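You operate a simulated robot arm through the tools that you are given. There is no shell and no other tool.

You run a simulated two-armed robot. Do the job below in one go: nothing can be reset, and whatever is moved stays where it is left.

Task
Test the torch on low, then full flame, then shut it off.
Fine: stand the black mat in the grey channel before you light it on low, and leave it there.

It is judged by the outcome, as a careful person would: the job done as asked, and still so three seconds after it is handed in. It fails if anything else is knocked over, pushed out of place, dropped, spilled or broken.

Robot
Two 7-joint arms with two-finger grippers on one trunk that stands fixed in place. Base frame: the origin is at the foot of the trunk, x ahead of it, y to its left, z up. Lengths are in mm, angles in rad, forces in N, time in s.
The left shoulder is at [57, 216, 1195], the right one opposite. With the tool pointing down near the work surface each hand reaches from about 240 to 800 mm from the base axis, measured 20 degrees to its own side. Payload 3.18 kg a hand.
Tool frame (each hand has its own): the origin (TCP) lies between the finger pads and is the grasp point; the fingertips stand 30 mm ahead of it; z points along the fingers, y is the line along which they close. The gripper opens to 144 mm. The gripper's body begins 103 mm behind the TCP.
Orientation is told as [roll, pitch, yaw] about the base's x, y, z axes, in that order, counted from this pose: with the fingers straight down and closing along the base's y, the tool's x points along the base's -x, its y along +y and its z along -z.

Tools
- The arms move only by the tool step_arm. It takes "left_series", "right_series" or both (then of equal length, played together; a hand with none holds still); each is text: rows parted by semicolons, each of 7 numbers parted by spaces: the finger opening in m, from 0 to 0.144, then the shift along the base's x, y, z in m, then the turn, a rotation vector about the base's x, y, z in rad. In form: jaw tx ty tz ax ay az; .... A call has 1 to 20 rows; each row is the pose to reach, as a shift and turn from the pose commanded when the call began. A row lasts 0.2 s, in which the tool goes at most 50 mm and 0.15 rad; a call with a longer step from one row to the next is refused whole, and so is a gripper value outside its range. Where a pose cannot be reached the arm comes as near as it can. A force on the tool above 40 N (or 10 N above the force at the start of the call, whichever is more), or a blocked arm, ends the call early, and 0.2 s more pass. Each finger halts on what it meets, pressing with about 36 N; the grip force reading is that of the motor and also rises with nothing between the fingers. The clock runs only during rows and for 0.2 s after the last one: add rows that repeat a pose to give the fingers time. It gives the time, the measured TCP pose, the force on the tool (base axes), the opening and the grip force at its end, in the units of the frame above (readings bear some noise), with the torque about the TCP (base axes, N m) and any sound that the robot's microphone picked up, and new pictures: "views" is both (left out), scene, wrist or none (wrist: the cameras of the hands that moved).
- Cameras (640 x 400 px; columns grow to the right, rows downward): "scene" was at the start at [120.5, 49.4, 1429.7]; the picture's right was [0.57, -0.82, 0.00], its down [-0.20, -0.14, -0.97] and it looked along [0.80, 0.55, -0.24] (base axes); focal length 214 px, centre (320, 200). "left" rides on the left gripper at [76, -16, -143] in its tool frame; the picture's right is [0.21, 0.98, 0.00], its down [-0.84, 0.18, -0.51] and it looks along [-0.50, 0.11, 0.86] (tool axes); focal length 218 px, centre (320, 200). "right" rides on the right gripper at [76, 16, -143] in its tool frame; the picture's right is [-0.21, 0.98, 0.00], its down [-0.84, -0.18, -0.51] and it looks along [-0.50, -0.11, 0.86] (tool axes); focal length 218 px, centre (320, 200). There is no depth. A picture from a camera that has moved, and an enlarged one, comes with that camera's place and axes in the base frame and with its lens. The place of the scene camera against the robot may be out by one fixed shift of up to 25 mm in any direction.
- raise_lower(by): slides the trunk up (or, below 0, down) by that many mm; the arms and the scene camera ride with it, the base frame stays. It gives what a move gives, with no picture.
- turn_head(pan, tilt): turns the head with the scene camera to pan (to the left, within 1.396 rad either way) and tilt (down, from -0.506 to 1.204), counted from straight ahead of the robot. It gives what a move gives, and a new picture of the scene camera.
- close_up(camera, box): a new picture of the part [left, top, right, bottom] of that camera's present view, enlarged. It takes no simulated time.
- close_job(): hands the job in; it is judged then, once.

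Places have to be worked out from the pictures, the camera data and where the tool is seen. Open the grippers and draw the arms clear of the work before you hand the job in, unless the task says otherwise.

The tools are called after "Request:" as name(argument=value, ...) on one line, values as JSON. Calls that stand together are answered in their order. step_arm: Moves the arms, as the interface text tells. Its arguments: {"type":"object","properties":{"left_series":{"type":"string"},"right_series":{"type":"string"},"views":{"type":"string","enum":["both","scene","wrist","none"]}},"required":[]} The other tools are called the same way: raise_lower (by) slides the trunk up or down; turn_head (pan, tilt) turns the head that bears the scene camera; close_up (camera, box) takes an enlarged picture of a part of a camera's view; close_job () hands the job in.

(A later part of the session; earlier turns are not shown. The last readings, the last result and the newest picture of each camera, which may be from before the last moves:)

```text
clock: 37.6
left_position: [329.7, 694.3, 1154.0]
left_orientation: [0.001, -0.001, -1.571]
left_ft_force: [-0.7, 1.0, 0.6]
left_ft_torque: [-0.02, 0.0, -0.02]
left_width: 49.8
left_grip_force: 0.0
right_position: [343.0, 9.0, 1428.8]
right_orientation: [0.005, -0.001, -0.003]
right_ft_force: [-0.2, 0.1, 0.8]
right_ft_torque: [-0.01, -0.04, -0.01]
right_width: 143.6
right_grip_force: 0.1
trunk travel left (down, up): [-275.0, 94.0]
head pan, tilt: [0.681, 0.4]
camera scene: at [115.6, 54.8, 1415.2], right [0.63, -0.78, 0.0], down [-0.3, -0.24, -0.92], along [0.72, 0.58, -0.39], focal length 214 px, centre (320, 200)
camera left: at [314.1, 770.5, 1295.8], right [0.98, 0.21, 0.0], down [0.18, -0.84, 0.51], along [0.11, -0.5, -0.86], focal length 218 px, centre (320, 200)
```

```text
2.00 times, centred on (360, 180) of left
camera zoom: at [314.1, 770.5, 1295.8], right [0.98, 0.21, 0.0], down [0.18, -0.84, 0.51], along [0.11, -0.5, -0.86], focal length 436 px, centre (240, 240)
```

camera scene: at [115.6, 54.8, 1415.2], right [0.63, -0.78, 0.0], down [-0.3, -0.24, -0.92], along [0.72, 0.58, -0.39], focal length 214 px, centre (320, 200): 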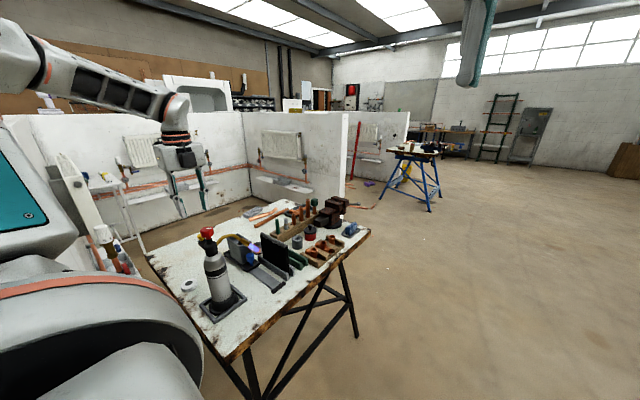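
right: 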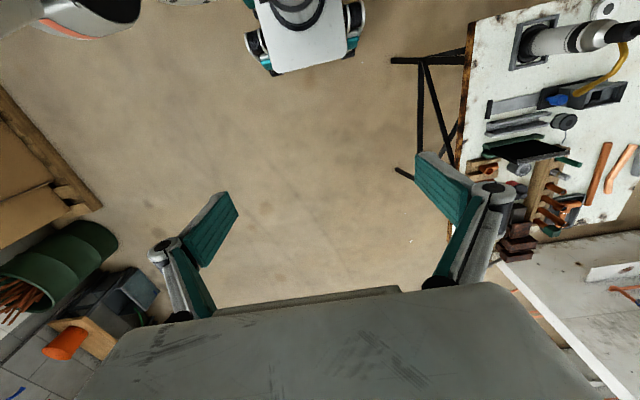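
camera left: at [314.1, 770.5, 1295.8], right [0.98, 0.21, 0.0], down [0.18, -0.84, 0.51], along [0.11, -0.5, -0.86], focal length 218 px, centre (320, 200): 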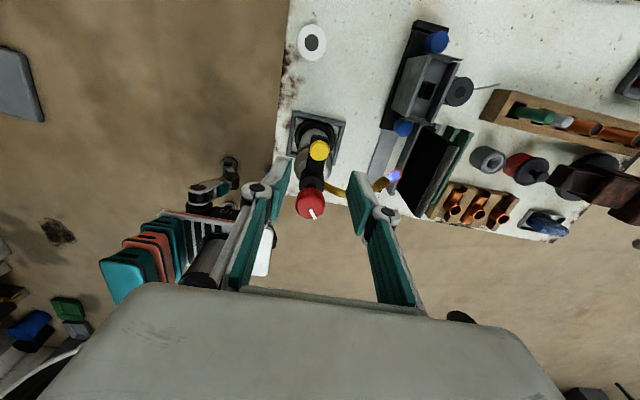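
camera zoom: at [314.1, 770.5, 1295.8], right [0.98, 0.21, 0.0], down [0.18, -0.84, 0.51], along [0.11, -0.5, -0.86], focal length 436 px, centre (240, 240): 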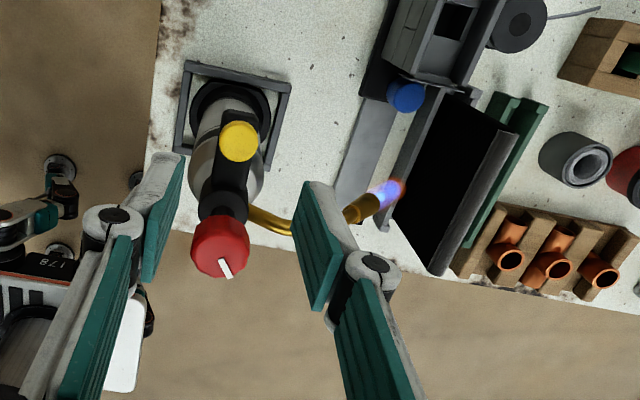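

The low flame is about 35 mm long and stops short of the mat. I'll return to the knob, gripping at yaw ≈ −1.23 for turning range, and lower the open fingers around it.

Request:
step_arm(left_series="0.06 0.0006 -0.018 0 0 0 0.114; 0.065 0.0012 -0.036 0 0 0 0.228; 0.065 0.0018 -0.054 0 0 0 0.341; 0.065 0.0018 -0.054 -0.020 0 0 0.341; 0.065 0.0018 -0.054 -0.040 0 0 0.341; 0.065 0.0018 -0.054 -0.057 0 0 0.341; 0.065 0.0018 -0.054 -0.057 0 0 0.341", views="wrist")

Request:
close_up(camera="left", box=[260, 110, 380, 230])

Request:
close_up(camera="scene", box=[170, 195, 290, 285])

```text
clock: 39.2
left_position: [333.1, 639.5, 1096.5]
left_orientation: [-0.001, -0.001, -1.231]
left_ft_force: [-0.3, -0.1, 0.3]
left_ft_torque: [0.03, 0.01, -0.04]
left_width: 65.3
left_grip_force: 0.0
right_position: [342.6, 10.4, 1428.8]
right_orientation: [0.006, -0.002, -0.003]
right_ft_force: [-0.5, -0.3, -0.5]
right_ft_torque: [0.03, -0.03, -0.02]
right_width: 143.5
right_grip_force: 0.0
trunk travel left (down, up): [-275.0, 94.0]
head pan, tilt: [0.681, 0.4]
camera left: at [290.6, 706.2, 1239.0], right [0.85, 0.52, 0.0], down [0.45, -0.73, 0.51], along [0.27, -0.43, -0.86], focal length 218 px, centre (320, 200)
```

left: 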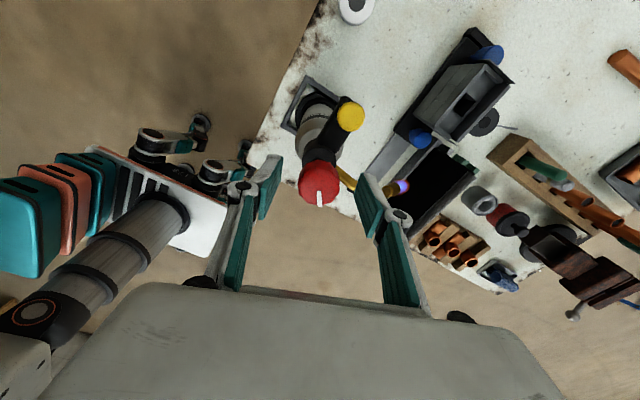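

```text
3.33 times, centred on (320, 170) of left
camera zoom: at [290.6, 706.2, 1239.0], right [0.85, 0.52, 0.0], down [0.45, -0.73, 0.51], along [0.27, -0.43, -0.86], focal length 728 px, centre (320, 300)
```

zoom: 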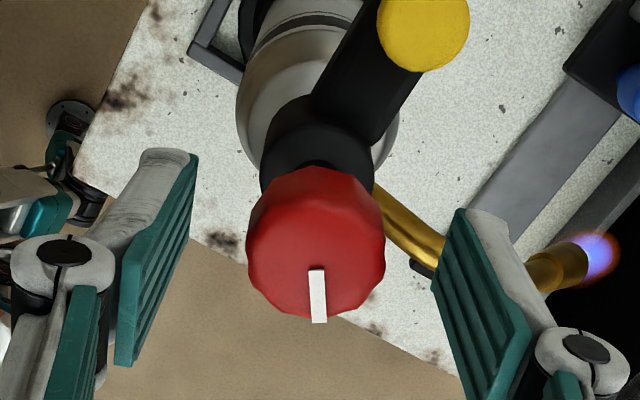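

```text
4.44 times, centred on (230, 240) of scene
camera zoom: at [115.4, 54.2, 1415.2], right [0.63, -0.78, 0.0], down [-0.3, -0.24, -0.92], along [0.72, 0.58, -0.39], focal length 953 px, centre (720, 22)
```

zoom: 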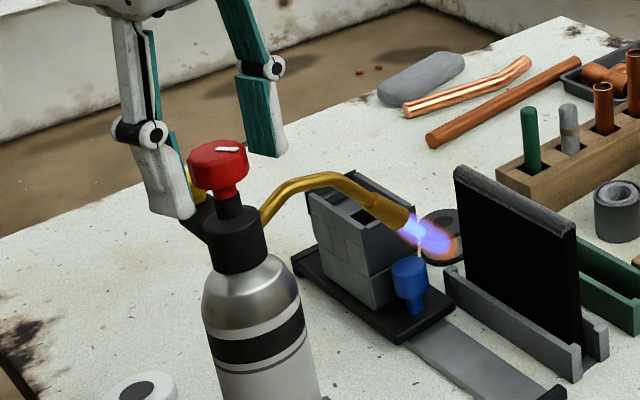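

The fingers are centred on the knob again and the low flame is steady. I'll close on the knob.

Request:
step_arm(left_series="0.05 0 0 0 0 0 0; 0.04 0 0 0 0 0 0; 0.035 0 0 0 0 0 0; 0.031 0 0 0 0 0 0; 0.02 0 0 0 0 0 0; 0.0 0 0 0 0 0 0; 0.0 0 0 0 0 0 0", views="none")

Request:
close_up(camera="left", box=[260, 110, 380, 230])

Request:
close_up(camera="scene", box=[170, 195, 290, 285])

```text
clock: 40.8
left_position: [331.2, 640.1, 1096.9]
left_orientation: [0.0, 0.0, -1.232]
left_ft_force: [-0.9, -1.6, -0.1]
left_ft_torque: [-0.01, 0.04, 0.05]
left_width: 31.5
left_grip_force: 35.8
right_position: [341.7, 9.7, 1429.8]
right_orientation: [0.004, -0.001, -0.003]
right_ft_force: [0.3, 1.4, 0.3]
right_ft_torque: [-0.02, 0.05, 0.01]
right_width: 144.2
right_grip_force: 0.1
trunk travel left (down, up): [-275.0, 94.0]
head pan, tilt: [0.681, 0.4]
```

```text
3.33 times, centred on (320, 170) of left
camera zoom: at [290.6, 706.7, 1239.0], right [0.85, 0.52, 0.0], down [0.45, -0.73, 0.51], along [0.27, -0.43, -0.86], focal length 728 px, centre (320, 300)
```

zoom: 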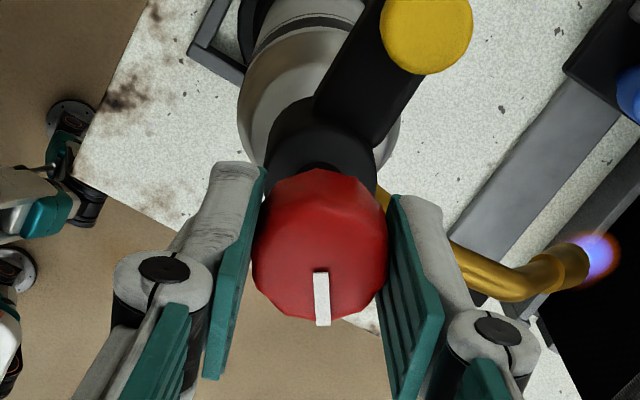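

```text
4.44 times, centred on (230, 240) of scene
camera zoom: at [115.5, 54.7, 1415.2], right [0.63, -0.78, 0.0], down [-0.3, -0.24, -0.92], along [0.72, 0.58, -0.39], focal length 953 px, centre (720, 22)
```

zoom: 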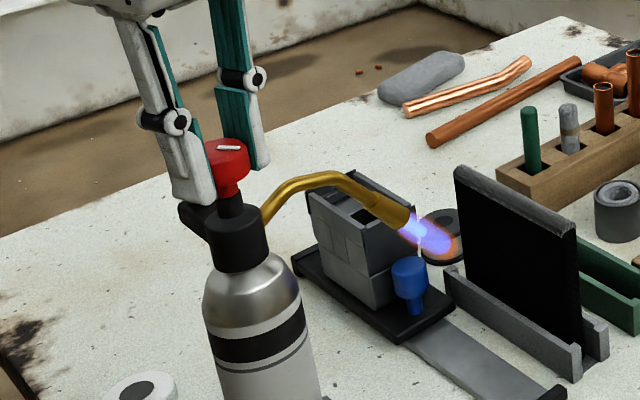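

The knob is gripped and the flame is still low. I'll turn further counter-clockwise in stages and watch the flame.

Request:
step_arm(left_series="0.0 0 0 0 0 0 0.1; 0.0 0 0 0 0 0 0.2; 0.0 0 0 0 0 0 0.3; 0.0 0 0 0 0 0 0.4; 0.0 0 0 0 0 0 0.5; 0.0 0 0 0 0 0 0.5", views="none")

Request:
close_up(camera="scene", box=[170, 195, 290, 285])

Request:
close_up(camera="left", box=[260, 110, 420, 230])

```text
clock: 42.2
left_position: [330.9, 640.1, 1096.7]
left_orientation: [0.0, 0.0, -0.728]
left_ft_force: [-0.2, -1.2, -0.2]
left_ft_torque: [-0.08, -0.03, 0.0]
left_width: 31.4
left_grip_force: 36.2
right_position: [342.9, 9.9, 1429.2]
right_orientation: [0.005, -0.003, -0.002]
right_ft_force: [0.5, 0.0, -0.1]
right_ft_torque: [-0.01, 0.02, -0.02]
right_width: 144.0
right_grip_force: 0.1
trunk travel left (down, up): [-275.0, 94.0]
head pan, tilt: [0.681, 0.4]
```

```text
4.44 times, centred on (230, 240) of scene
camera zoom: at [115.7, 54.9, 1415.1], right [0.63, -0.78, 0.0], down [-0.3, -0.24, -0.92], along [0.72, 0.58, -0.39], focal length 953 px, centre (720, 22)
```

zoom: 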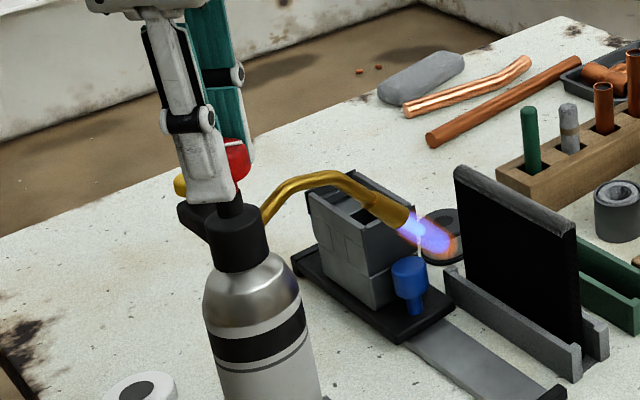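

```text
3.33 times, centred on (340, 170) of left
camera zoom: at [263.9, 679.0, 1239.0], right [0.5, 0.87, 0.0], down [0.75, -0.43, 0.51], along [0.44, -0.25, -0.86], focal length 728 px, centre (253, 300)
```

zoom: 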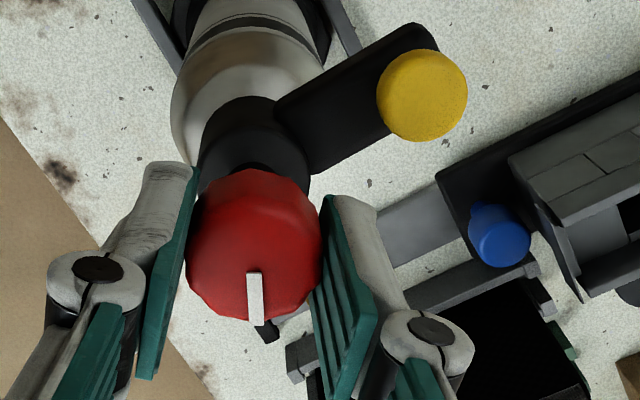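

The knob is at 1.1 rad total and the flame is still at the low level. I'll continue another 0.5 rad.

Request:
step_arm(left_series="0.0 0 0 0 0 0 0.1; 0.0 0 0 0 0 0 0.2; 0.0 0 0 0 0 0 0.3; 0.0 0 0 0 0 0 0.4; 0.0 0 0 0 0 0 0.5; 0.0 0 0 0 0 0 0.5", views="none")

Request:
close_up(camera="scene", box=[170, 195, 290, 285])

Request:
close_up(camera="left", box=[260, 110, 420, 230])

```text
clock: 43.6
left_position: [332.4, 639.8, 1097.4]
left_orientation: [0.0, 0.0, -0.229]
left_ft_force: [0.4, -0.9, -0.3]
left_ft_torque: [0.0, 0.03, 0.0]
left_width: 31.5
left_grip_force: 36.7
right_position: [342.5, 10.7, 1429.2]
right_orientation: [0.005, -0.001, -0.003]
right_ft_force: [-0.4, 0.3, 0.8]
right_ft_torque: [-0.07, 0.0, 0.01]
right_width: 143.9
right_grip_force: 0.2
trunk travel left (down, up): [-275.0, 94.0]
head pan, tilt: [0.681, 0.4]
```

```text
4.44 times, centred on (230, 240) of scene
camera zoom: at [115.7, 55.0, 1415.1], right [0.63, -0.78, 0.0], down [-0.3, -0.25, -0.92], along [0.72, 0.58, -0.39], focal length 953 px, centre (720, 22)
```

zoom: 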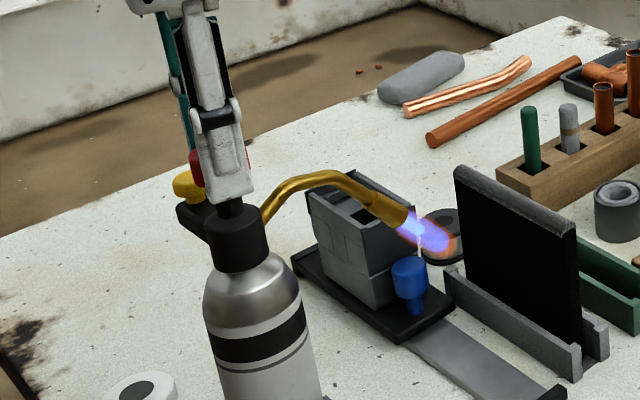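

```text
3.33 times, centred on (340, 170) of left
camera zoom: at [253.3, 641.7, 1239.0], right [0.02, 1.0, 0.0], down [0.86, -0.02, 0.51], along [0.51, -0.01, -0.86], focal length 728 px, centre (253, 300)
```

zoom: 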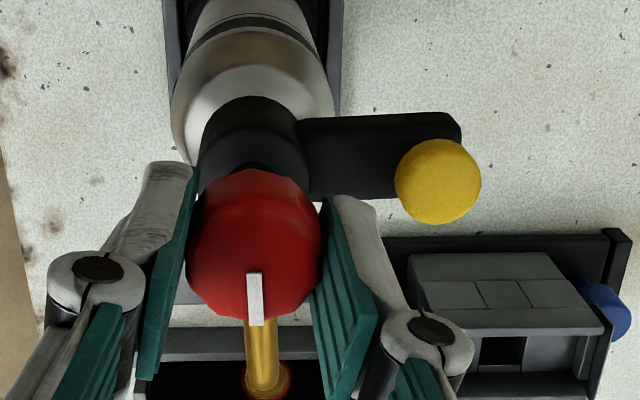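

The mark now points along the nozzle at about 1.6 rad, and the flame is still low. I'll continue another 0.5 rad.

Request:
step_arm(left_series="0.0 0 0 0 0 0 0.1; 0.0 0 0 0 0 0 0.2; 0.0 0 0 0 0 0 0.3; 0.0 0 0 0 0 0 0.4; 0.0 0 0 0 0 0 0.5; 0.0 0 0 0 0 0 0.5", views="none")

Request:
close_up(camera="scene", box=[170, 195, 290, 285])

Request:
close_up(camera="left", box=[260, 110, 420, 230])

```text
clock: 45.0
left_position: [331.0, 640.4, 1095.9]
left_orientation: [0.001, 0.0, 0.27]
left_ft_force: [0.1, 0.4, -0.2]
left_ft_torque: [0.02, -0.06, 0.02]
left_width: 31.5
left_grip_force: 36.7
right_position: [343.2, 10.3, 1428.0]
right_orientation: [0.005, 0.0, -0.002]
right_ft_force: [0.7, 0.0, -0.2]
right_ft_torque: [0.01, -0.01, 0.03]
right_width: 144.2
right_grip_force: 0.1
trunk travel left (down, up): [-275.0, 94.0]
head pan, tilt: [0.681, 0.4]
```

```text
4.44 times, centred on (230, 240) of scene
camera zoom: at [115.8, 55.0, 1415.1], right [0.63, -0.78, 0.0], down [-0.3, -0.25, -0.92], along [0.72, 0.58, -0.39], focal length 953 px, centre (720, 22)
```

zoom: 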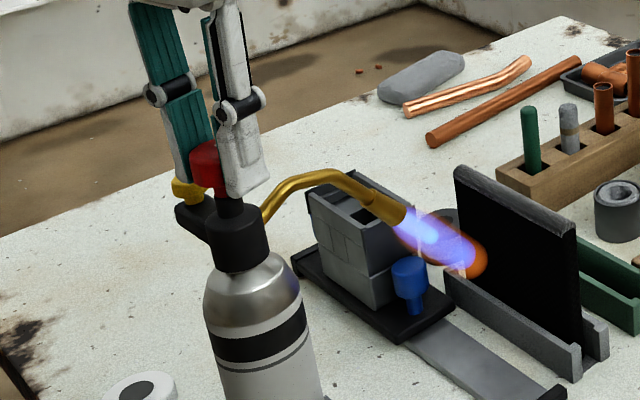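

```text
3.33 times, centred on (340, 170) of left
camera zoom: at [262.4, 604.1, 1239.0], right [-0.46, 0.89, 0.0], down [0.76, 0.4, 0.51], along [0.45, 0.23, -0.86], focal length 728 px, centre (253, 300)
```

zoom: 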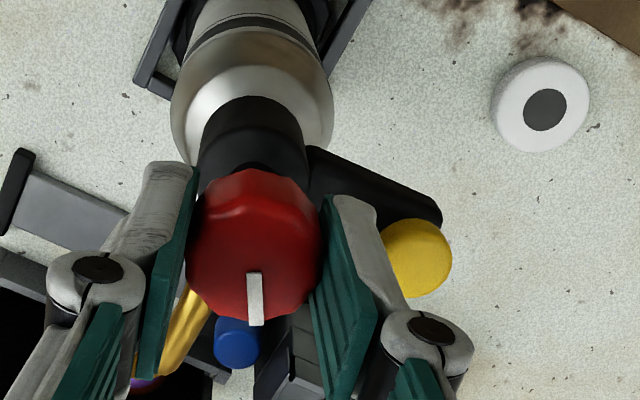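

The flame has grown and now reaches toward the mat. I'll keep turning to see whether this is full or there is more.

Request:
step_arm(left_series="0.0 0 0 0 0 0 0.1; 0.0 0 0 0 0 0 0.2; 0.0 0 0 0 0 0 0.3; 0.0 0 0 0 0 0 0.4; 0.0 0 0 0 0 0 0.4", views="none")

Request:
close_up(camera="scene", box=[170, 195, 290, 285])

Request:
close_up(camera="left", box=[260, 110, 420, 230])

```text
clock: 46.2
left_position: [332.3, 651.0, 1097.4]
left_orientation: [-0.004, 0.006, 0.669]
left_ft_force: [-2.0, -3.2, 0.2]
left_ft_torque: [-0.85, 0.65, -0.01]
left_width: 31.6
left_grip_force: 35.9
left hand out of reach, approached as far as the arm can: row 4, 5
right_position: [342.3, 9.0, 1428.7]
right_orientation: [0.007, -0.003, -0.005]
right_ft_force: [0.3, -0.5, -0.3]
right_ft_torque: [0.02, -0.02, 0.01]
right_width: 144.1
right_grip_force: 0.1
trunk travel left (down, up): [-275.0, 94.0]
head pan, tilt: [0.681, 0.4]
```

```text
4.44 times, centred on (230, 240) of scene
camera zoom: at [115.6, 54.8, 1415.1], right [0.63, -0.78, 0.0], down [-0.3, -0.24, -0.92], along [0.72, 0.58, -0.39], focal length 953 px, centre (720, 22)
```

zoom: 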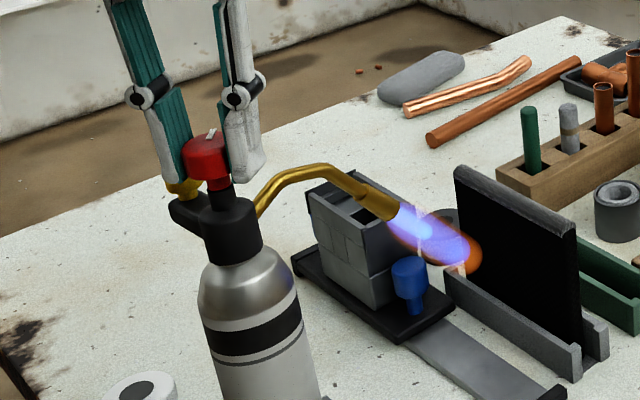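

```text
3.33 times, centred on (340, 170) of left
camera zoom: at [282.5, 591.9, 1240.7], right [-0.77, 0.64, 0.0], down [0.55, 0.67, 0.5], along [0.32, 0.38, -0.87], focal length 728 px, centre (253, 300)
```

zoom: 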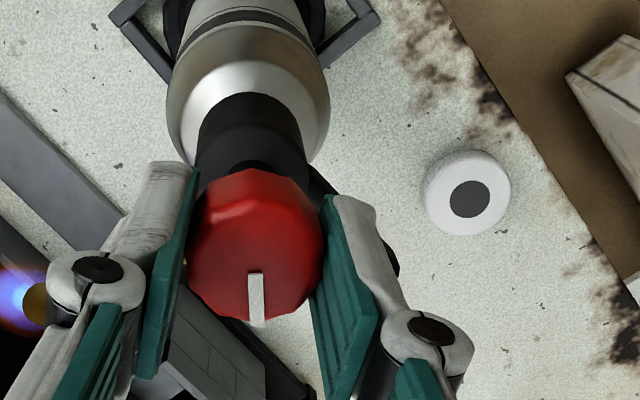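

The wrist reached its yaw limit and the hand drifted 11 mm in +y, tilting the torch slightly. I'll back the turn off a little first and see where the hand goes.

Request:
step_arm(left_series="0.0 0 0 0 0 0 -0.06; 0.0 0 0 0 0 0 -0.12; 0.0 0 0 0 0 0 -0.12", views="none")

Request:
close_up(camera="scene", box=[170, 195, 290, 320])

```text
clock: 47.0
left_position: [332.6, 652.0, 1098.1]
left_orientation: [0.001, -0.002, 0.55]
left_ft_force: [0.2, 0.2, 0.0]
left_ft_torque: [0.02, 0.03, 0.03]
left_width: 31.1
left_grip_force: 35.8
right_position: [342.0, 10.6, 1428.2]
right_orientation: [0.004, -0.001, -0.003]
right_ft_force: [0.6, -0.1, 0.0]
right_ft_torque: [-0.01, 0.0, 0.0]
right_width: 144.3
right_grip_force: 0.0
trunk travel left (down, up): [-275.0, 94.0]
head pan, tilt: [0.681, 0.4]
```

```text
3.20 times, centred on (230, 258) of scene
camera zoom: at [115.9, 55.3, 1415.1], right [0.63, -0.78, 0.0], down [-0.3, -0.25, -0.92], along [0.72, 0.58, -0.39], focal length 686 px, centre (608, 16)
```

zoom: 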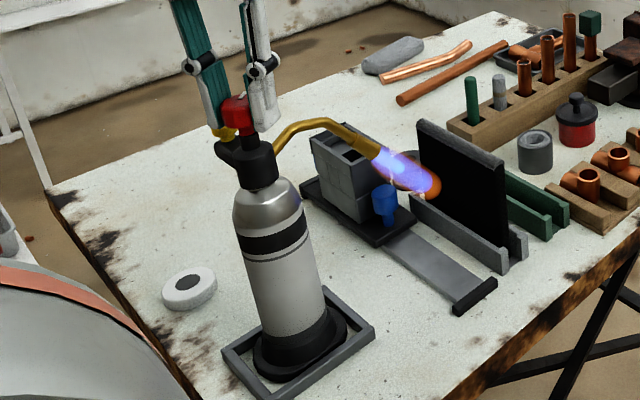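

The hand is now at y=652 with no side force, so the bottle may have slid slightly inside its tray. I'll compare with the earlier view.

Request:
close_up(camera="scene", box=[170, 200, 270, 320])

Request:
close_up(camera="scene", box=[195, 270, 255, 325])

Request:
close_up(camera="left", box=[260, 60, 420, 220])

```text
3.33 times, centred on (220, 260) of scene
camera zoom: at [115.9, 55.3, 1415.1], right [0.63, -0.78, 0.0], down [-0.3, -0.25, -0.92], along [0.72, 0.58, -0.39], focal length 715 px, centre (653, 0)
```

zoom: 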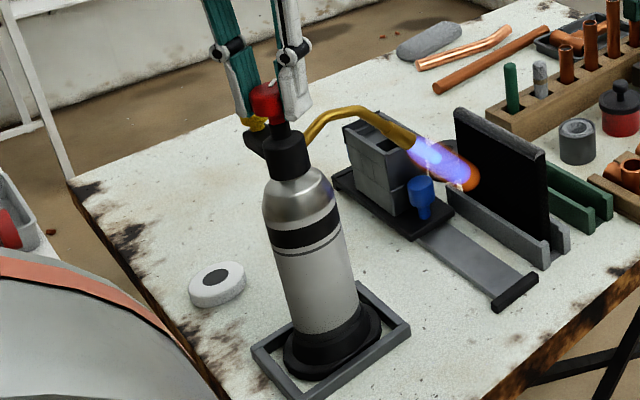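

```text
7.27 times, centred on (225, 298) of scene
camera zoom: at [115.9, 55.3, 1415.1], right [0.63, -0.78, 0.0], down [-0.3, -0.25, -0.92], along [0.72, 0.58, -0.39], focal length 1560 px, centre (1011, -509)
```

zoom: 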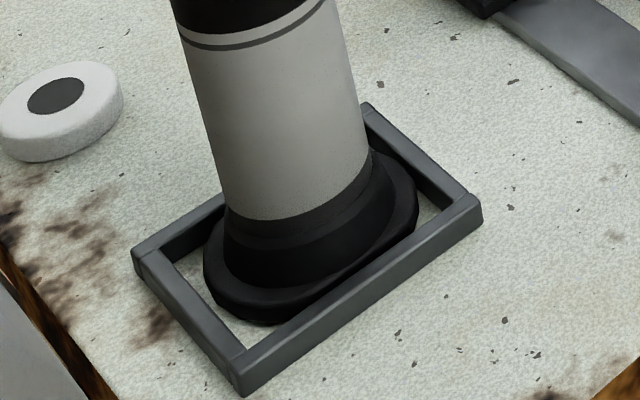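

```text
2.50 times, centred on (340, 140) of left
camera zoom: at [276.1, 598.3, 1240.6], right [-0.69, 0.73, 0.0], down [0.62, 0.59, 0.51], along [0.37, 0.35, -0.86], focal length 546 px, centre (270, 350)
```

zoom: 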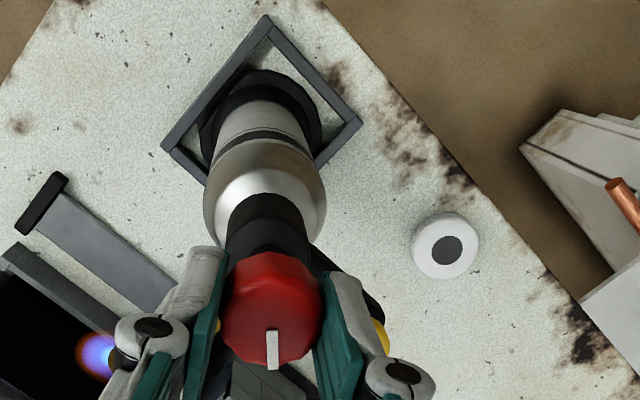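

The base hasn't moved in its tray; the bottle is only leaning about 2° with the hand. I'll ease the hand back −11.5 mm in y to stand it upright again.

Request:
step_arm(left_series="0.0 -0.0004 -0.003 0 0 0 0; 0.0 -0.0008 -0.006 0 0 0 0; 0.0 -0.0012 -0.009 0 0 0 0; 0.0 -0.0013 -0.0115 -0.0005 0 0 0; 0.0 -0.0013 -0.0115 -0.0005 0 0 0", views="none")

Request:
close_up(camera="scene", box=[170, 200, 270, 320])

Request:
close_up(camera="left", box=[260, 60, 420, 220])

```text
clock: 48.2
left_position: [332.0, 640.1, 1097.3]
left_orientation: [-0.001, -0.001, 0.547]
left_ft_force: [0.5, 1.5, 0.4]
left_ft_torque: [0.43, -0.15, 0.04]
left_width: 31.2
left_grip_force: 35.8
right_position: [343.2, 10.4, 1426.9]
right_orientation: [0.005, -0.001, -0.005]
right_ft_force: [-0.6, -0.3, -0.1]
right_ft_torque: [0.02, -0.02, -0.01]
right_width: 143.8
right_grip_force: 0.1
trunk travel left (down, up): [-275.0, 94.0]
head pan, tilt: [0.681, 0.4]
```

```text
3.33 times, centred on (220, 260) of scene
camera zoom: at [115.9, 55.4, 1415.1], right [0.63, -0.78, 0.0], down [-0.3, -0.25, -0.92], along [0.72, 0.58, -0.39], focal length 715 px, centre (653, 0)
```

zoom: 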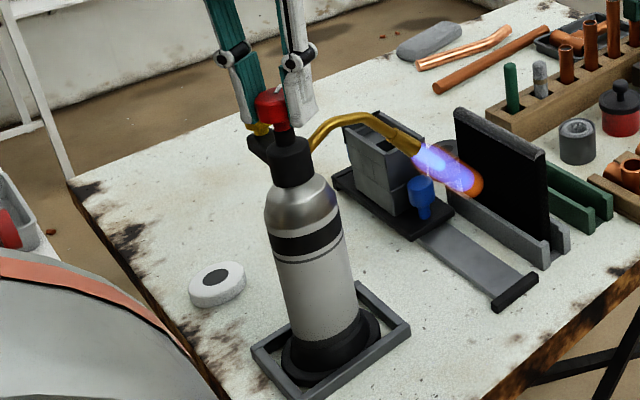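

```text
2.50 times, centred on (340, 140) of left
camera zoom: at [274.9, 586.4, 1240.0], right [-0.69, 0.72, 0.0], down [0.62, 0.59, 0.51], along [0.37, 0.35, -0.86], focal length 546 px, centre (270, 350)
```

zoom: 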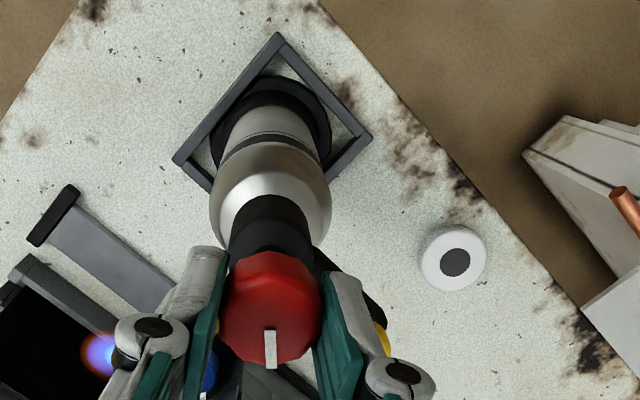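

I'll take the same zoom box as before the lean, to judge whether the bottle is upright now.

Request:
close_up(camera="scene", box=[170, 195, 290, 285])

Request:
close_up(camera="scene", box=[195, 270, 255, 325])

Request:
step_arm(left_series="0.0 0 0 0 0 0 0", views="none")

```text
4.44 times, centred on (230, 240) of scene
camera zoom: at [115.9, 55.4, 1415.1], right [0.63, -0.78, 0.0], down [-0.3, -0.25, -0.92], along [0.72, 0.58, -0.39], focal length 953 px, centre (720, 22)
```

zoom: 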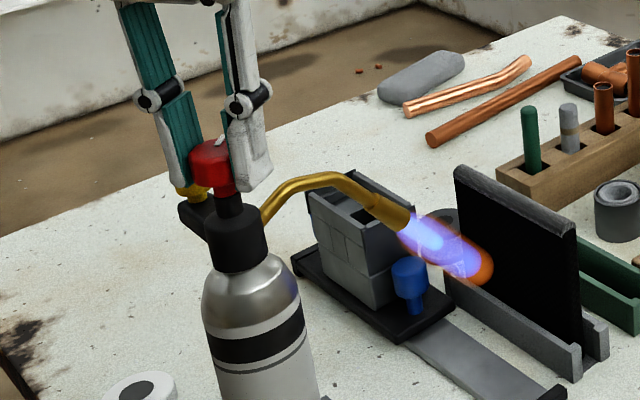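

```text
7.27 times, centred on (225, 298) of scene
camera zoom: at [115.9, 55.4, 1415.1], right [0.63, -0.78, 0.0], down [-0.3, -0.25, -0.92], along [0.72, 0.58, -0.39], focal length 1560 px, centre (1011, -509)
```

zoom: 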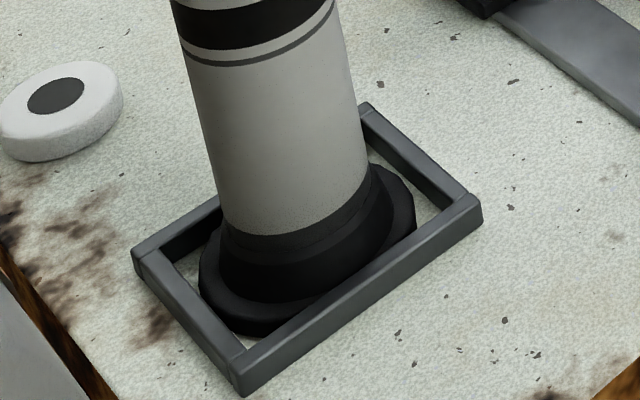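

```text
clock: 48.6
left_position: [330.7, 639.9, 1098.1]
left_orientation: [-0.003, 0.002, 0.551]
left_ft_force: [0.1, 0.5, 0.4]
left_ft_torque: [0.08, -0.14, 0.04]
left_width: 31.6
left_grip_force: 36.1
right_position: [343.1, 11.4, 1428.4]
right_orientation: [0.005, -0.001, -0.002]
right_ft_force: [0.5, 0.3, 0.0]
right_ft_torque: [0.05, 0.01, -0.04]
right_width: 143.8
right_grip_force: 0.0
trunk travel left (down, up): [-275.0, 94.0]
head pan, tilt: [0.681, 0.4]
```

The head and nozzle match the earlier view, so the bottle is upright and the flame is large. To confirm it is fully open, I'll regrip: release, rise a little, rotate the hand back −1.57 rad and lower again.

Request:
step_arm(left_series="0.04 0 0 0 0 0 0; 0.05 0 0 0 0 0 0; 0.065 0 0 0 0 0 0; 0.065 0 0 0.025 0 0 0; 0.065 0 0 0.025 0 0 -0.1428; 0.065 0 0 0.025 0 0 -0.2856; 0.065 0 0 0.025 0 0 -0.4284; 0.065 0 0 0.025 0 0 -0.5712; 0.065 0 0 0.025 0 0 -0.714; 0.065 0 0 0.025 0 0 -0.8568; 0.065 0 0 0.025 0 0 -0.9996; 0.065 0 0 0.025 0 0 -1.1424; 0.065 0 0 0.025 0 0 -1.2852; 0.065 0 0 0.025 0 0 -1.428; 0.065 0 0 0.025 0 0 -1.571; 0.065 0 0 0.012 0 0 -1.571; 0.065 0 0 0 0 0 -1.571; 0.065 0 0 0 0 0 -1.571", views="wrist")

Request:
close_up(camera="scene", box=[170, 195, 290, 285])

Request:
close_up(camera="left", box=[260, 110, 380, 230])

```text
clock: 52.4
left_position: [331.5, 639.4, 1097.5]
left_orientation: [0.0, -0.001, -1.021]
left_ft_force: [-0.4, 0.4, -0.5]
left_ft_torque: [0.0, 0.02, -0.03]
left_width: 64.7
left_grip_force: 0.1
right_position: [344.0, 9.9, 1429.2]
right_orientation: [0.004, 0.0, -0.004]
right_ft_force: [0.7, -0.8, -0.7]
right_ft_torque: [0.02, 0.0, -0.03]
right_width: 144.0
right_grip_force: 0.0
trunk travel left (down, up): [-275.0, 94.0]
head pan, tilt: [0.681, 0.4]
camera left: at [277.4, 696.4, 1239.8], right [0.73, 0.69, 0.0], down [0.59, -0.62, 0.51], along [0.35, -0.37, -0.86], focal length 218 px, centre (320, 200)
```

left: 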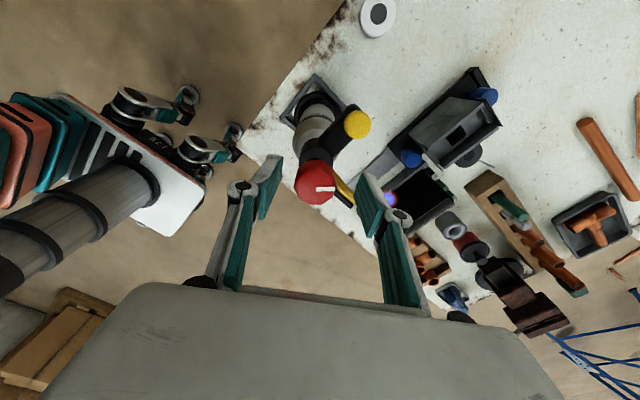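

```text
4.44 times, centred on (230, 240) of scene
camera zoom: at [115.5, 54.6, 1415.2], right [0.63, -0.78, 0.0], down [-0.3, -0.24, -0.92], along [0.72, 0.58, -0.39], focal length 953 px, centre (720, 22)
```

zoom: 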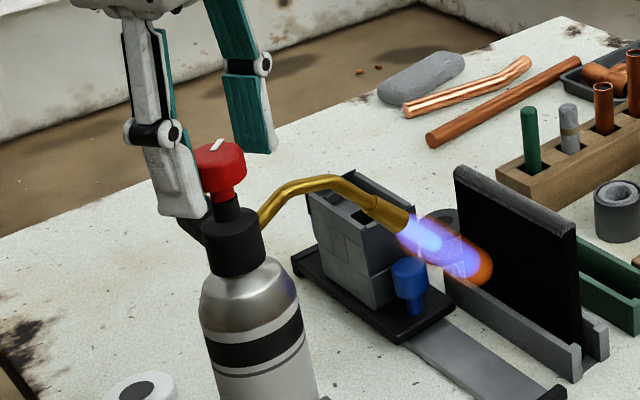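

```text
3.33 times, centred on (320, 170) of left
camera zoom: at [277.4, 696.4, 1239.8], right [0.73, 0.69, 0.0], down [0.59, -0.62, 0.51], along [0.35, -0.37, -0.86], focal length 728 px, centre (320, 300)
```

zoom: 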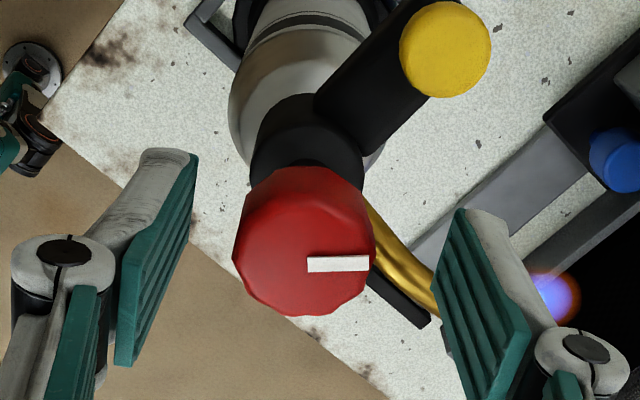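

The flame is large and the mark is about 133° from its start. The knob centre has shifted by about (−2.3, −2.5) mm, so I'll re-centre and close on it.

Request:
step_arm(left_series="0.06 -0.0023 -0.0023 0 0 0 0; 0.045 -0.0023 -0.0023 0 0 0 0; 0.038 -0.0023 -0.0023 0 0 0 0; 0.034 -0.0023 -0.0023 0 0 0 0; 0.03 -0.0023 -0.0023 0 0 0 0; 0.0 -0.0023 -0.0023 0 0 0 0; 0.0 -0.0023 -0.0023 0 0 0 0", views="none")

Request:
close_up(camera="scene", box=[170, 195, 290, 285])

Request:
close_up(camera="left", box=[260, 110, 380, 230])

```text
clock: 54.0
left_position: [329.6, 637.6, 1098.2]
left_orientation: [0.002, -0.001, -1.022]
left_ft_force: [-1.5, -1.5, -0.1]
left_ft_torque: [-0.08, 0.04, 0.02]
left_width: 31.6
left_grip_force: 36.1
right_position: [342.3, 11.0, 1428.8]
right_orientation: [0.007, -0.002, -0.004]
right_ft_force: [-0.4, -0.2, -0.6]
right_ft_torque: [-0.02, 0.0, 0.01]
right_width: 143.7
right_grip_force: 0.1
trunk travel left (down, up): [-275.0, 94.0]
head pan, tilt: [0.681, 0.4]
```

```text
4.44 times, centred on (230, 240) of scene
camera zoom: at [115.4, 54.6, 1415.2], right [0.63, -0.78, 0.0], down [-0.3, -0.24, -0.92], along [0.72, 0.58, -0.39], focal length 953 px, centre (720, 22)
```

zoom: 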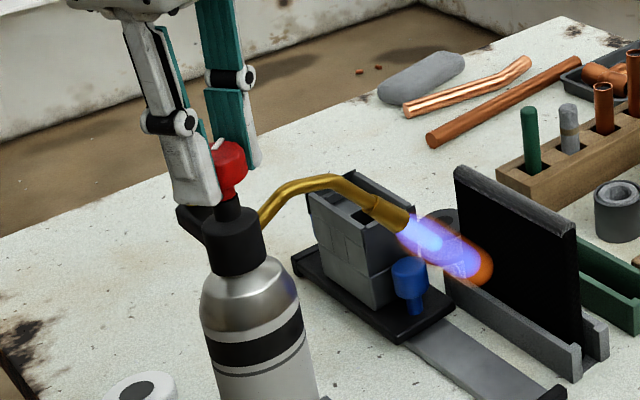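

```text
3.33 times, centred on (320, 170) of left
camera zoom: at [274.9, 694.4, 1240.1], right [0.72, 0.69, 0.0], down [0.59, -0.62, 0.51], along [0.35, -0.37, -0.86], focal length 728 px, centre (320, 300)
```

zoom: 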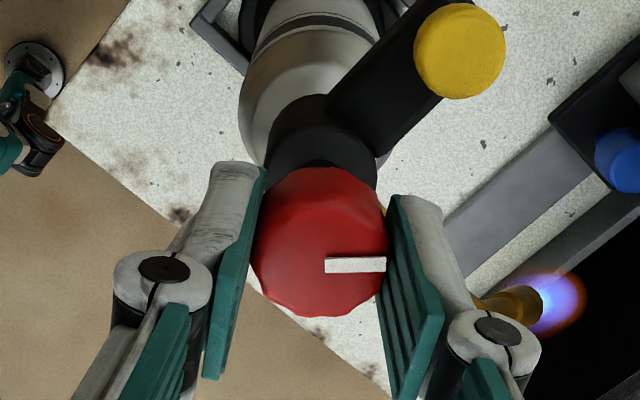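

Good grip with the bottle upright. I'll turn further counter-clockwise in small steps, watching for a stop or a bigger flame.

Request:
step_arm(left_series="0.0 0 0 0 0 0 0.08; 0.0 0 0 0 0 0 0.16; 0.0 0 0 0 0 0 0.24; 0.0 0 0 0 0 0 0.32; 0.0 0 0 0 0 0 0.4; 0.0 0 0 0 0 0 0.4", views="none")

Request:
close_up(camera="scene", box=[170, 195, 290, 285])

Request:
close_up(camera="left", box=[260, 110, 380, 230])

```text
clock: 55.4
left_position: [328.8, 637.1, 1098.1]
left_orientation: [0.0, -0.002, -0.619]
left_ft_force: [1.6, 1.1, 0.9]
left_ft_torque: [-0.18, -0.4, -0.51]
left_width: 31.4
left_grip_force: 36.3
right_position: [342.4, 10.2, 1429.2]
right_orientation: [0.007, -0.002, -0.002]
right_ft_force: [0.0, -0.2, 0.3]
right_ft_torque: [-0.01, 0.04, -0.02]
right_width: 144.2
right_grip_force: 0.0
trunk travel left (down, up): [-275.0, 94.0]
head pan, tilt: [0.681, 0.4]
```

```text
4.44 times, centred on (230, 240) of scene
camera zoom: at [115.7, 54.7, 1415.2], right [0.63, -0.78, 0.0], down [-0.3, -0.24, -0.92], along [0.72, 0.58, -0.39], focal length 953 px, centre (720, 22)
```

zoom: 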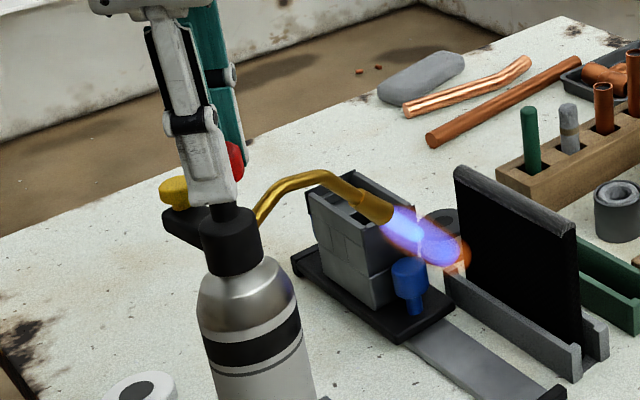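

```text
3.33 times, centred on (320, 170) of left
camera zoom: at [257.4, 668.7, 1240.2], right [0.4, 0.92, 0.0], down [0.79, -0.34, 0.51], along [0.47, -0.2, -0.86], focal length 728 px, centre (320, 300)
```

zoom: 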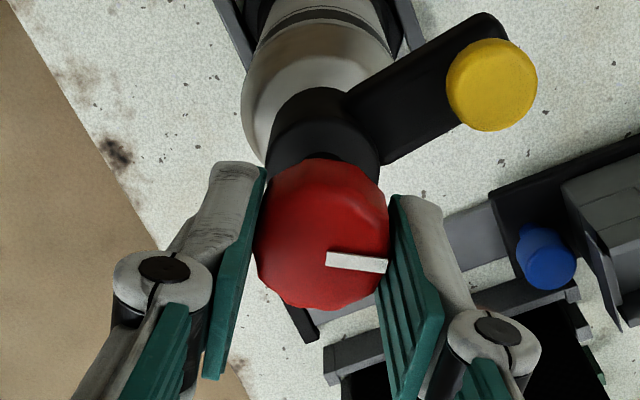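

Torque about z is −0.51 N·m, so the knob is at its end stop and the flame is fully open. The bottle rotated a few degrees with it. Now I'll turn clockwise toward shut-off, first 0.95 rad within the wrist's range.

Request:
step_arm(left_series="0.0 0 0 0 0 0 -0.1; 0.0 0 0 0 0 0 -0.2; 0.0 0 0 0 0 0 -0.3; 0.0 0 0 0 0 0 -0.4; 0.0 0 0 0 0 0 -0.5; 0.0 0 0 0 0 0 -0.6; 0.0 0 0 0 0 0 -0.7; 0.0 0 0 0 0 0 -0.8; 0.0 0 0 0 0 0 -0.88; 0.0 0 0 0 0 0 -0.94; 0.0 0 0 0 0 0 -0.94", views="none")

Request:
close_up(camera="scene", box=[170, 195, 290, 285])

Request:
close_up(camera="left", box=[260, 110, 380, 230])

```text
clock: 57.8
left_position: [328.0, 637.3, 1097.2]
left_orientation: [-0.003, -0.001, -1.563]
left_ft_force: [-0.6, 0.2, -0.5]
left_ft_torque: [0.01, 0.05, 0.0]
left_width: 31.4
left_grip_force: 35.7
right_position: [343.6, 9.9, 1429.4]
right_orientation: [0.005, -0.003, -0.004]
right_ft_force: [0.2, -0.1, 0.0]
right_ft_torque: [-0.01, 0.0, 0.01]
right_width: 144.1
right_grip_force: 0.0
trunk travel left (down, up): [-275.0, 94.0]
head pan, tilt: [0.681, 0.4]
```

```text
4.44 times, centred on (230, 240) of scene
camera zoom: at [115.8, 55.2, 1415.1], right [0.63, -0.78, 0.0], down [-0.3, -0.25, -0.92], along [0.72, 0.58, -0.39], focal length 953 px, centre (720, 22)
```

zoom: 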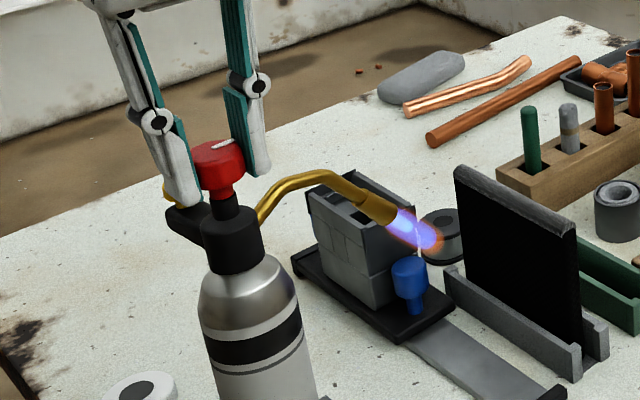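

```text
3.33 times, centred on (320, 170) of left
camera zoom: at [311.8, 714.2, 1240.1], right [0.98, 0.22, 0.0], down [0.19, -0.84, 0.51], along [0.11, -0.5, -0.86], focal length 728 px, centre (320, 300)
```

zoom: 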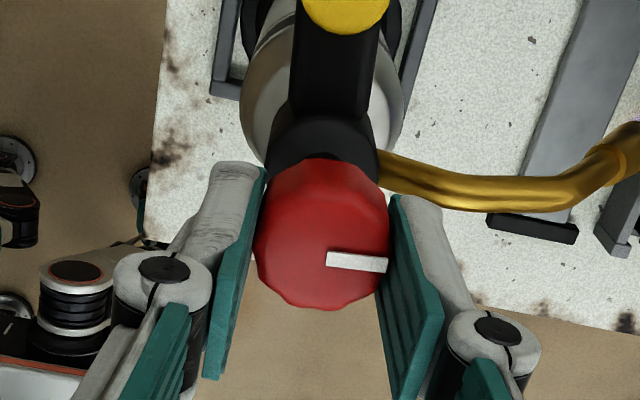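

The flame is back to the low level. I'll release, rotate the hand +2.094 rad (four flutes) to yaw ≈ +0.53, and lower around the knob for the final shut-off turn.

Request:
step_arm(left_series="0.04 0 0 0 0 0 0; 0.05 0 0 0 0 0 0; 0.065 0 0 0 0 0 0; 0.065 0 0 0.025 0 0 0; 0.065 0 0 0.025 0 0 0.1496; 0.065 0 0 0.025 0 0 0.2992; 0.065 0 0 0.025 0 0 0.4488; 0.065 0 0 0.025 0 0 0.5984; 0.065 0 0 0.025 0 0 0.748; 0.065 0 0 0.025 0 0 0.8976; 0.065 0 0 0.025 0 0 1.0472; 0.065 0 0 0.025 0 0 1.1968; 0.065 0 0 0.025 0 0 1.3464; 0.065 0 0 0.025 0 0 1.496; 0.065 0 0 0.025 0 0 1.6456; 0.065 0 0 0.025 0 0 1.7952; 0.065 0 0 0.025 0 0 1.9448; 0.065 0 0 0.025 0 0 2.08; 0.065 0 0 0.025 0 0 2.08", views="wrist")

Request:
close_up(camera="scene", box=[170, 195, 290, 285])

Request:
close_up(camera="left", box=[260, 110, 380, 230])

```text
clock: 61.8
left_position: [328.8, 637.3, 1123.4]
left_orientation: [-0.001, 0.0, 0.523]
left_ft_force: [0.2, 0.0, 0.5]
left_ft_torque: [0.01, 0.0, -0.03]
left_width: 64.8
left_grip_force: 0.0
right_position: [342.3, 10.7, 1428.6]
right_orientation: [0.006, -0.001, -0.003]
right_ft_force: [1.3, -0.2, 0.5]
right_ft_torque: [0.02, 0.0, 0.02]
right_width: 143.9
right_grip_force: 0.1
trunk travel left (down, up): [-275.0, 94.0]
head pan, tilt: [0.681, 0.4]
camera left: at [270.4, 585.1, 1265.2], right [-0.67, 0.74, 0.0], down [0.64, 0.58, 0.51], along [0.38, 0.34, -0.86], focal length 218 px, centre (320, 200)
```

left: 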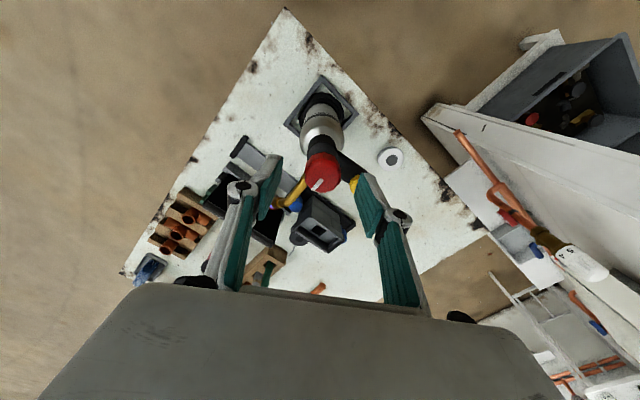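

```text
4.44 times, centred on (230, 240) of scene
camera zoom: at [115.6, 54.7, 1415.2], right [0.63, -0.78, 0.0], down [-0.3, -0.24, -0.92], along [0.72, 0.58, -0.39], focal length 953 px, centre (720, 22)
```

zoom: 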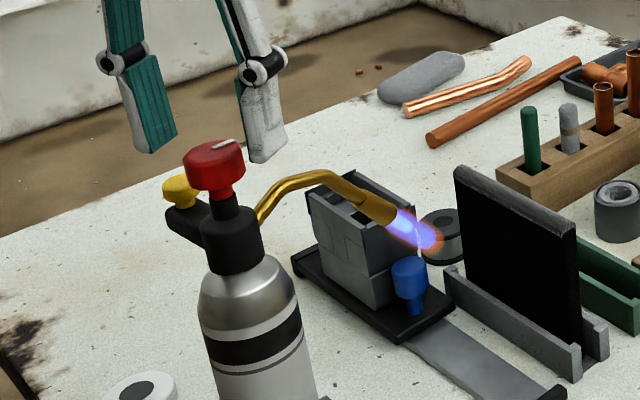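

```text
3.33 times, centred on (320, 170) of left
camera zoom: at [270.4, 585.1, 1265.2], right [-0.67, 0.74, 0.0], down [0.64, 0.58, 0.51], along [0.38, 0.34, -0.86], focal length 728 px, centre (320, 300)
```

zoom: 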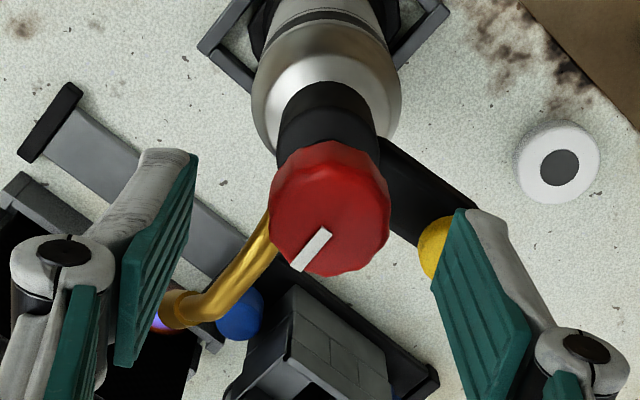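

The knob rests at about (329, 641.5) now that it's released. I'll shift (+0.3, +4) mm, lower to z≈1097, and check before closing.

Request:
step_arm(left_series="0.065 0.0003 0.004 0 0 0 0; 0.065 0.0003 0.004 -0.013 0 0 0; 0.065 0.0003 0.004 -0.026 0 0 0; 0.05 0.0003 0.004 -0.026 0 0 0; 0.045 0.0003 0.004 -0.026 0 0 0", views="none")

Request:
close_up(camera="scene", box=[170, 195, 290, 285])

Request:
close_up(camera="left", box=[260, 110, 380, 230])

```text
clock: 63.0
left_position: [329.5, 640.5, 1097.3]
left_orientation: [0.0, -0.001, 0.518]
left_ft_force: [-0.3, 0.3, 1.2]
left_ft_torque: [-0.01, -0.01, 0.0]
left_width: 45.0
left_grip_force: 0.1
right_position: [343.5, 10.4, 1428.7]
right_orientation: [0.005, -0.002, -0.003]
right_ft_force: [-0.4, 1.1, -0.3]
right_ft_torque: [0.02, 0.02, 0.02]
right_width: 144.0
right_grip_force: 0.1
trunk travel left (down, up): [-275.0, 94.0]
head pan, tilt: [0.681, 0.4]
```

```text
4.44 times, centred on (230, 240) of scene
camera zoom: at [115.7, 54.7, 1415.2], right [0.63, -0.78, 0.0], down [-0.3, -0.24, -0.92], along [0.72, 0.58, -0.39], focal length 953 px, centre (720, 22)
```

zoom: 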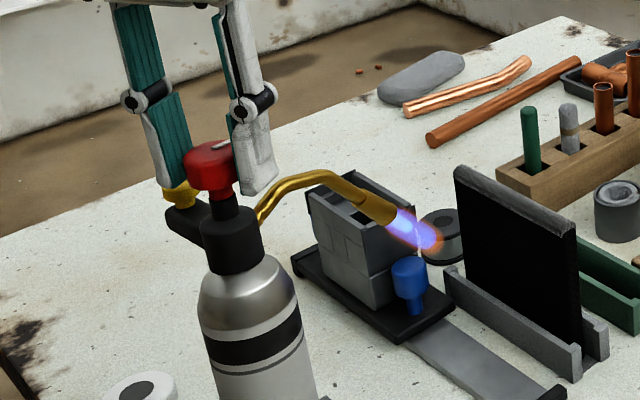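

```text
3.33 times, centred on (320, 170) of left
camera zoom: at [271.0, 589.1, 1239.3], right [-0.67, 0.75, 0.0], down [0.64, 0.57, 0.51], along [0.38, 0.34, -0.86], focal length 728 px, centre (320, 300)
```

zoom: 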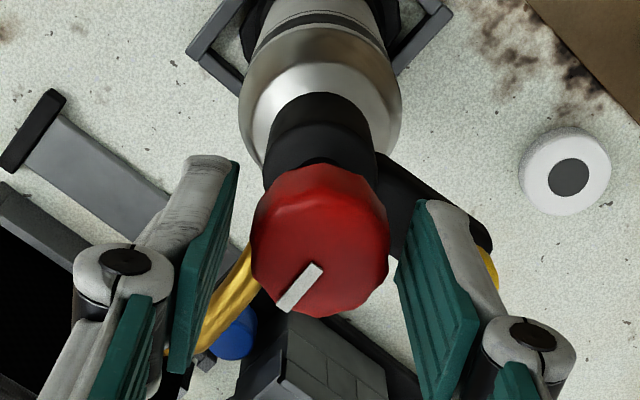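

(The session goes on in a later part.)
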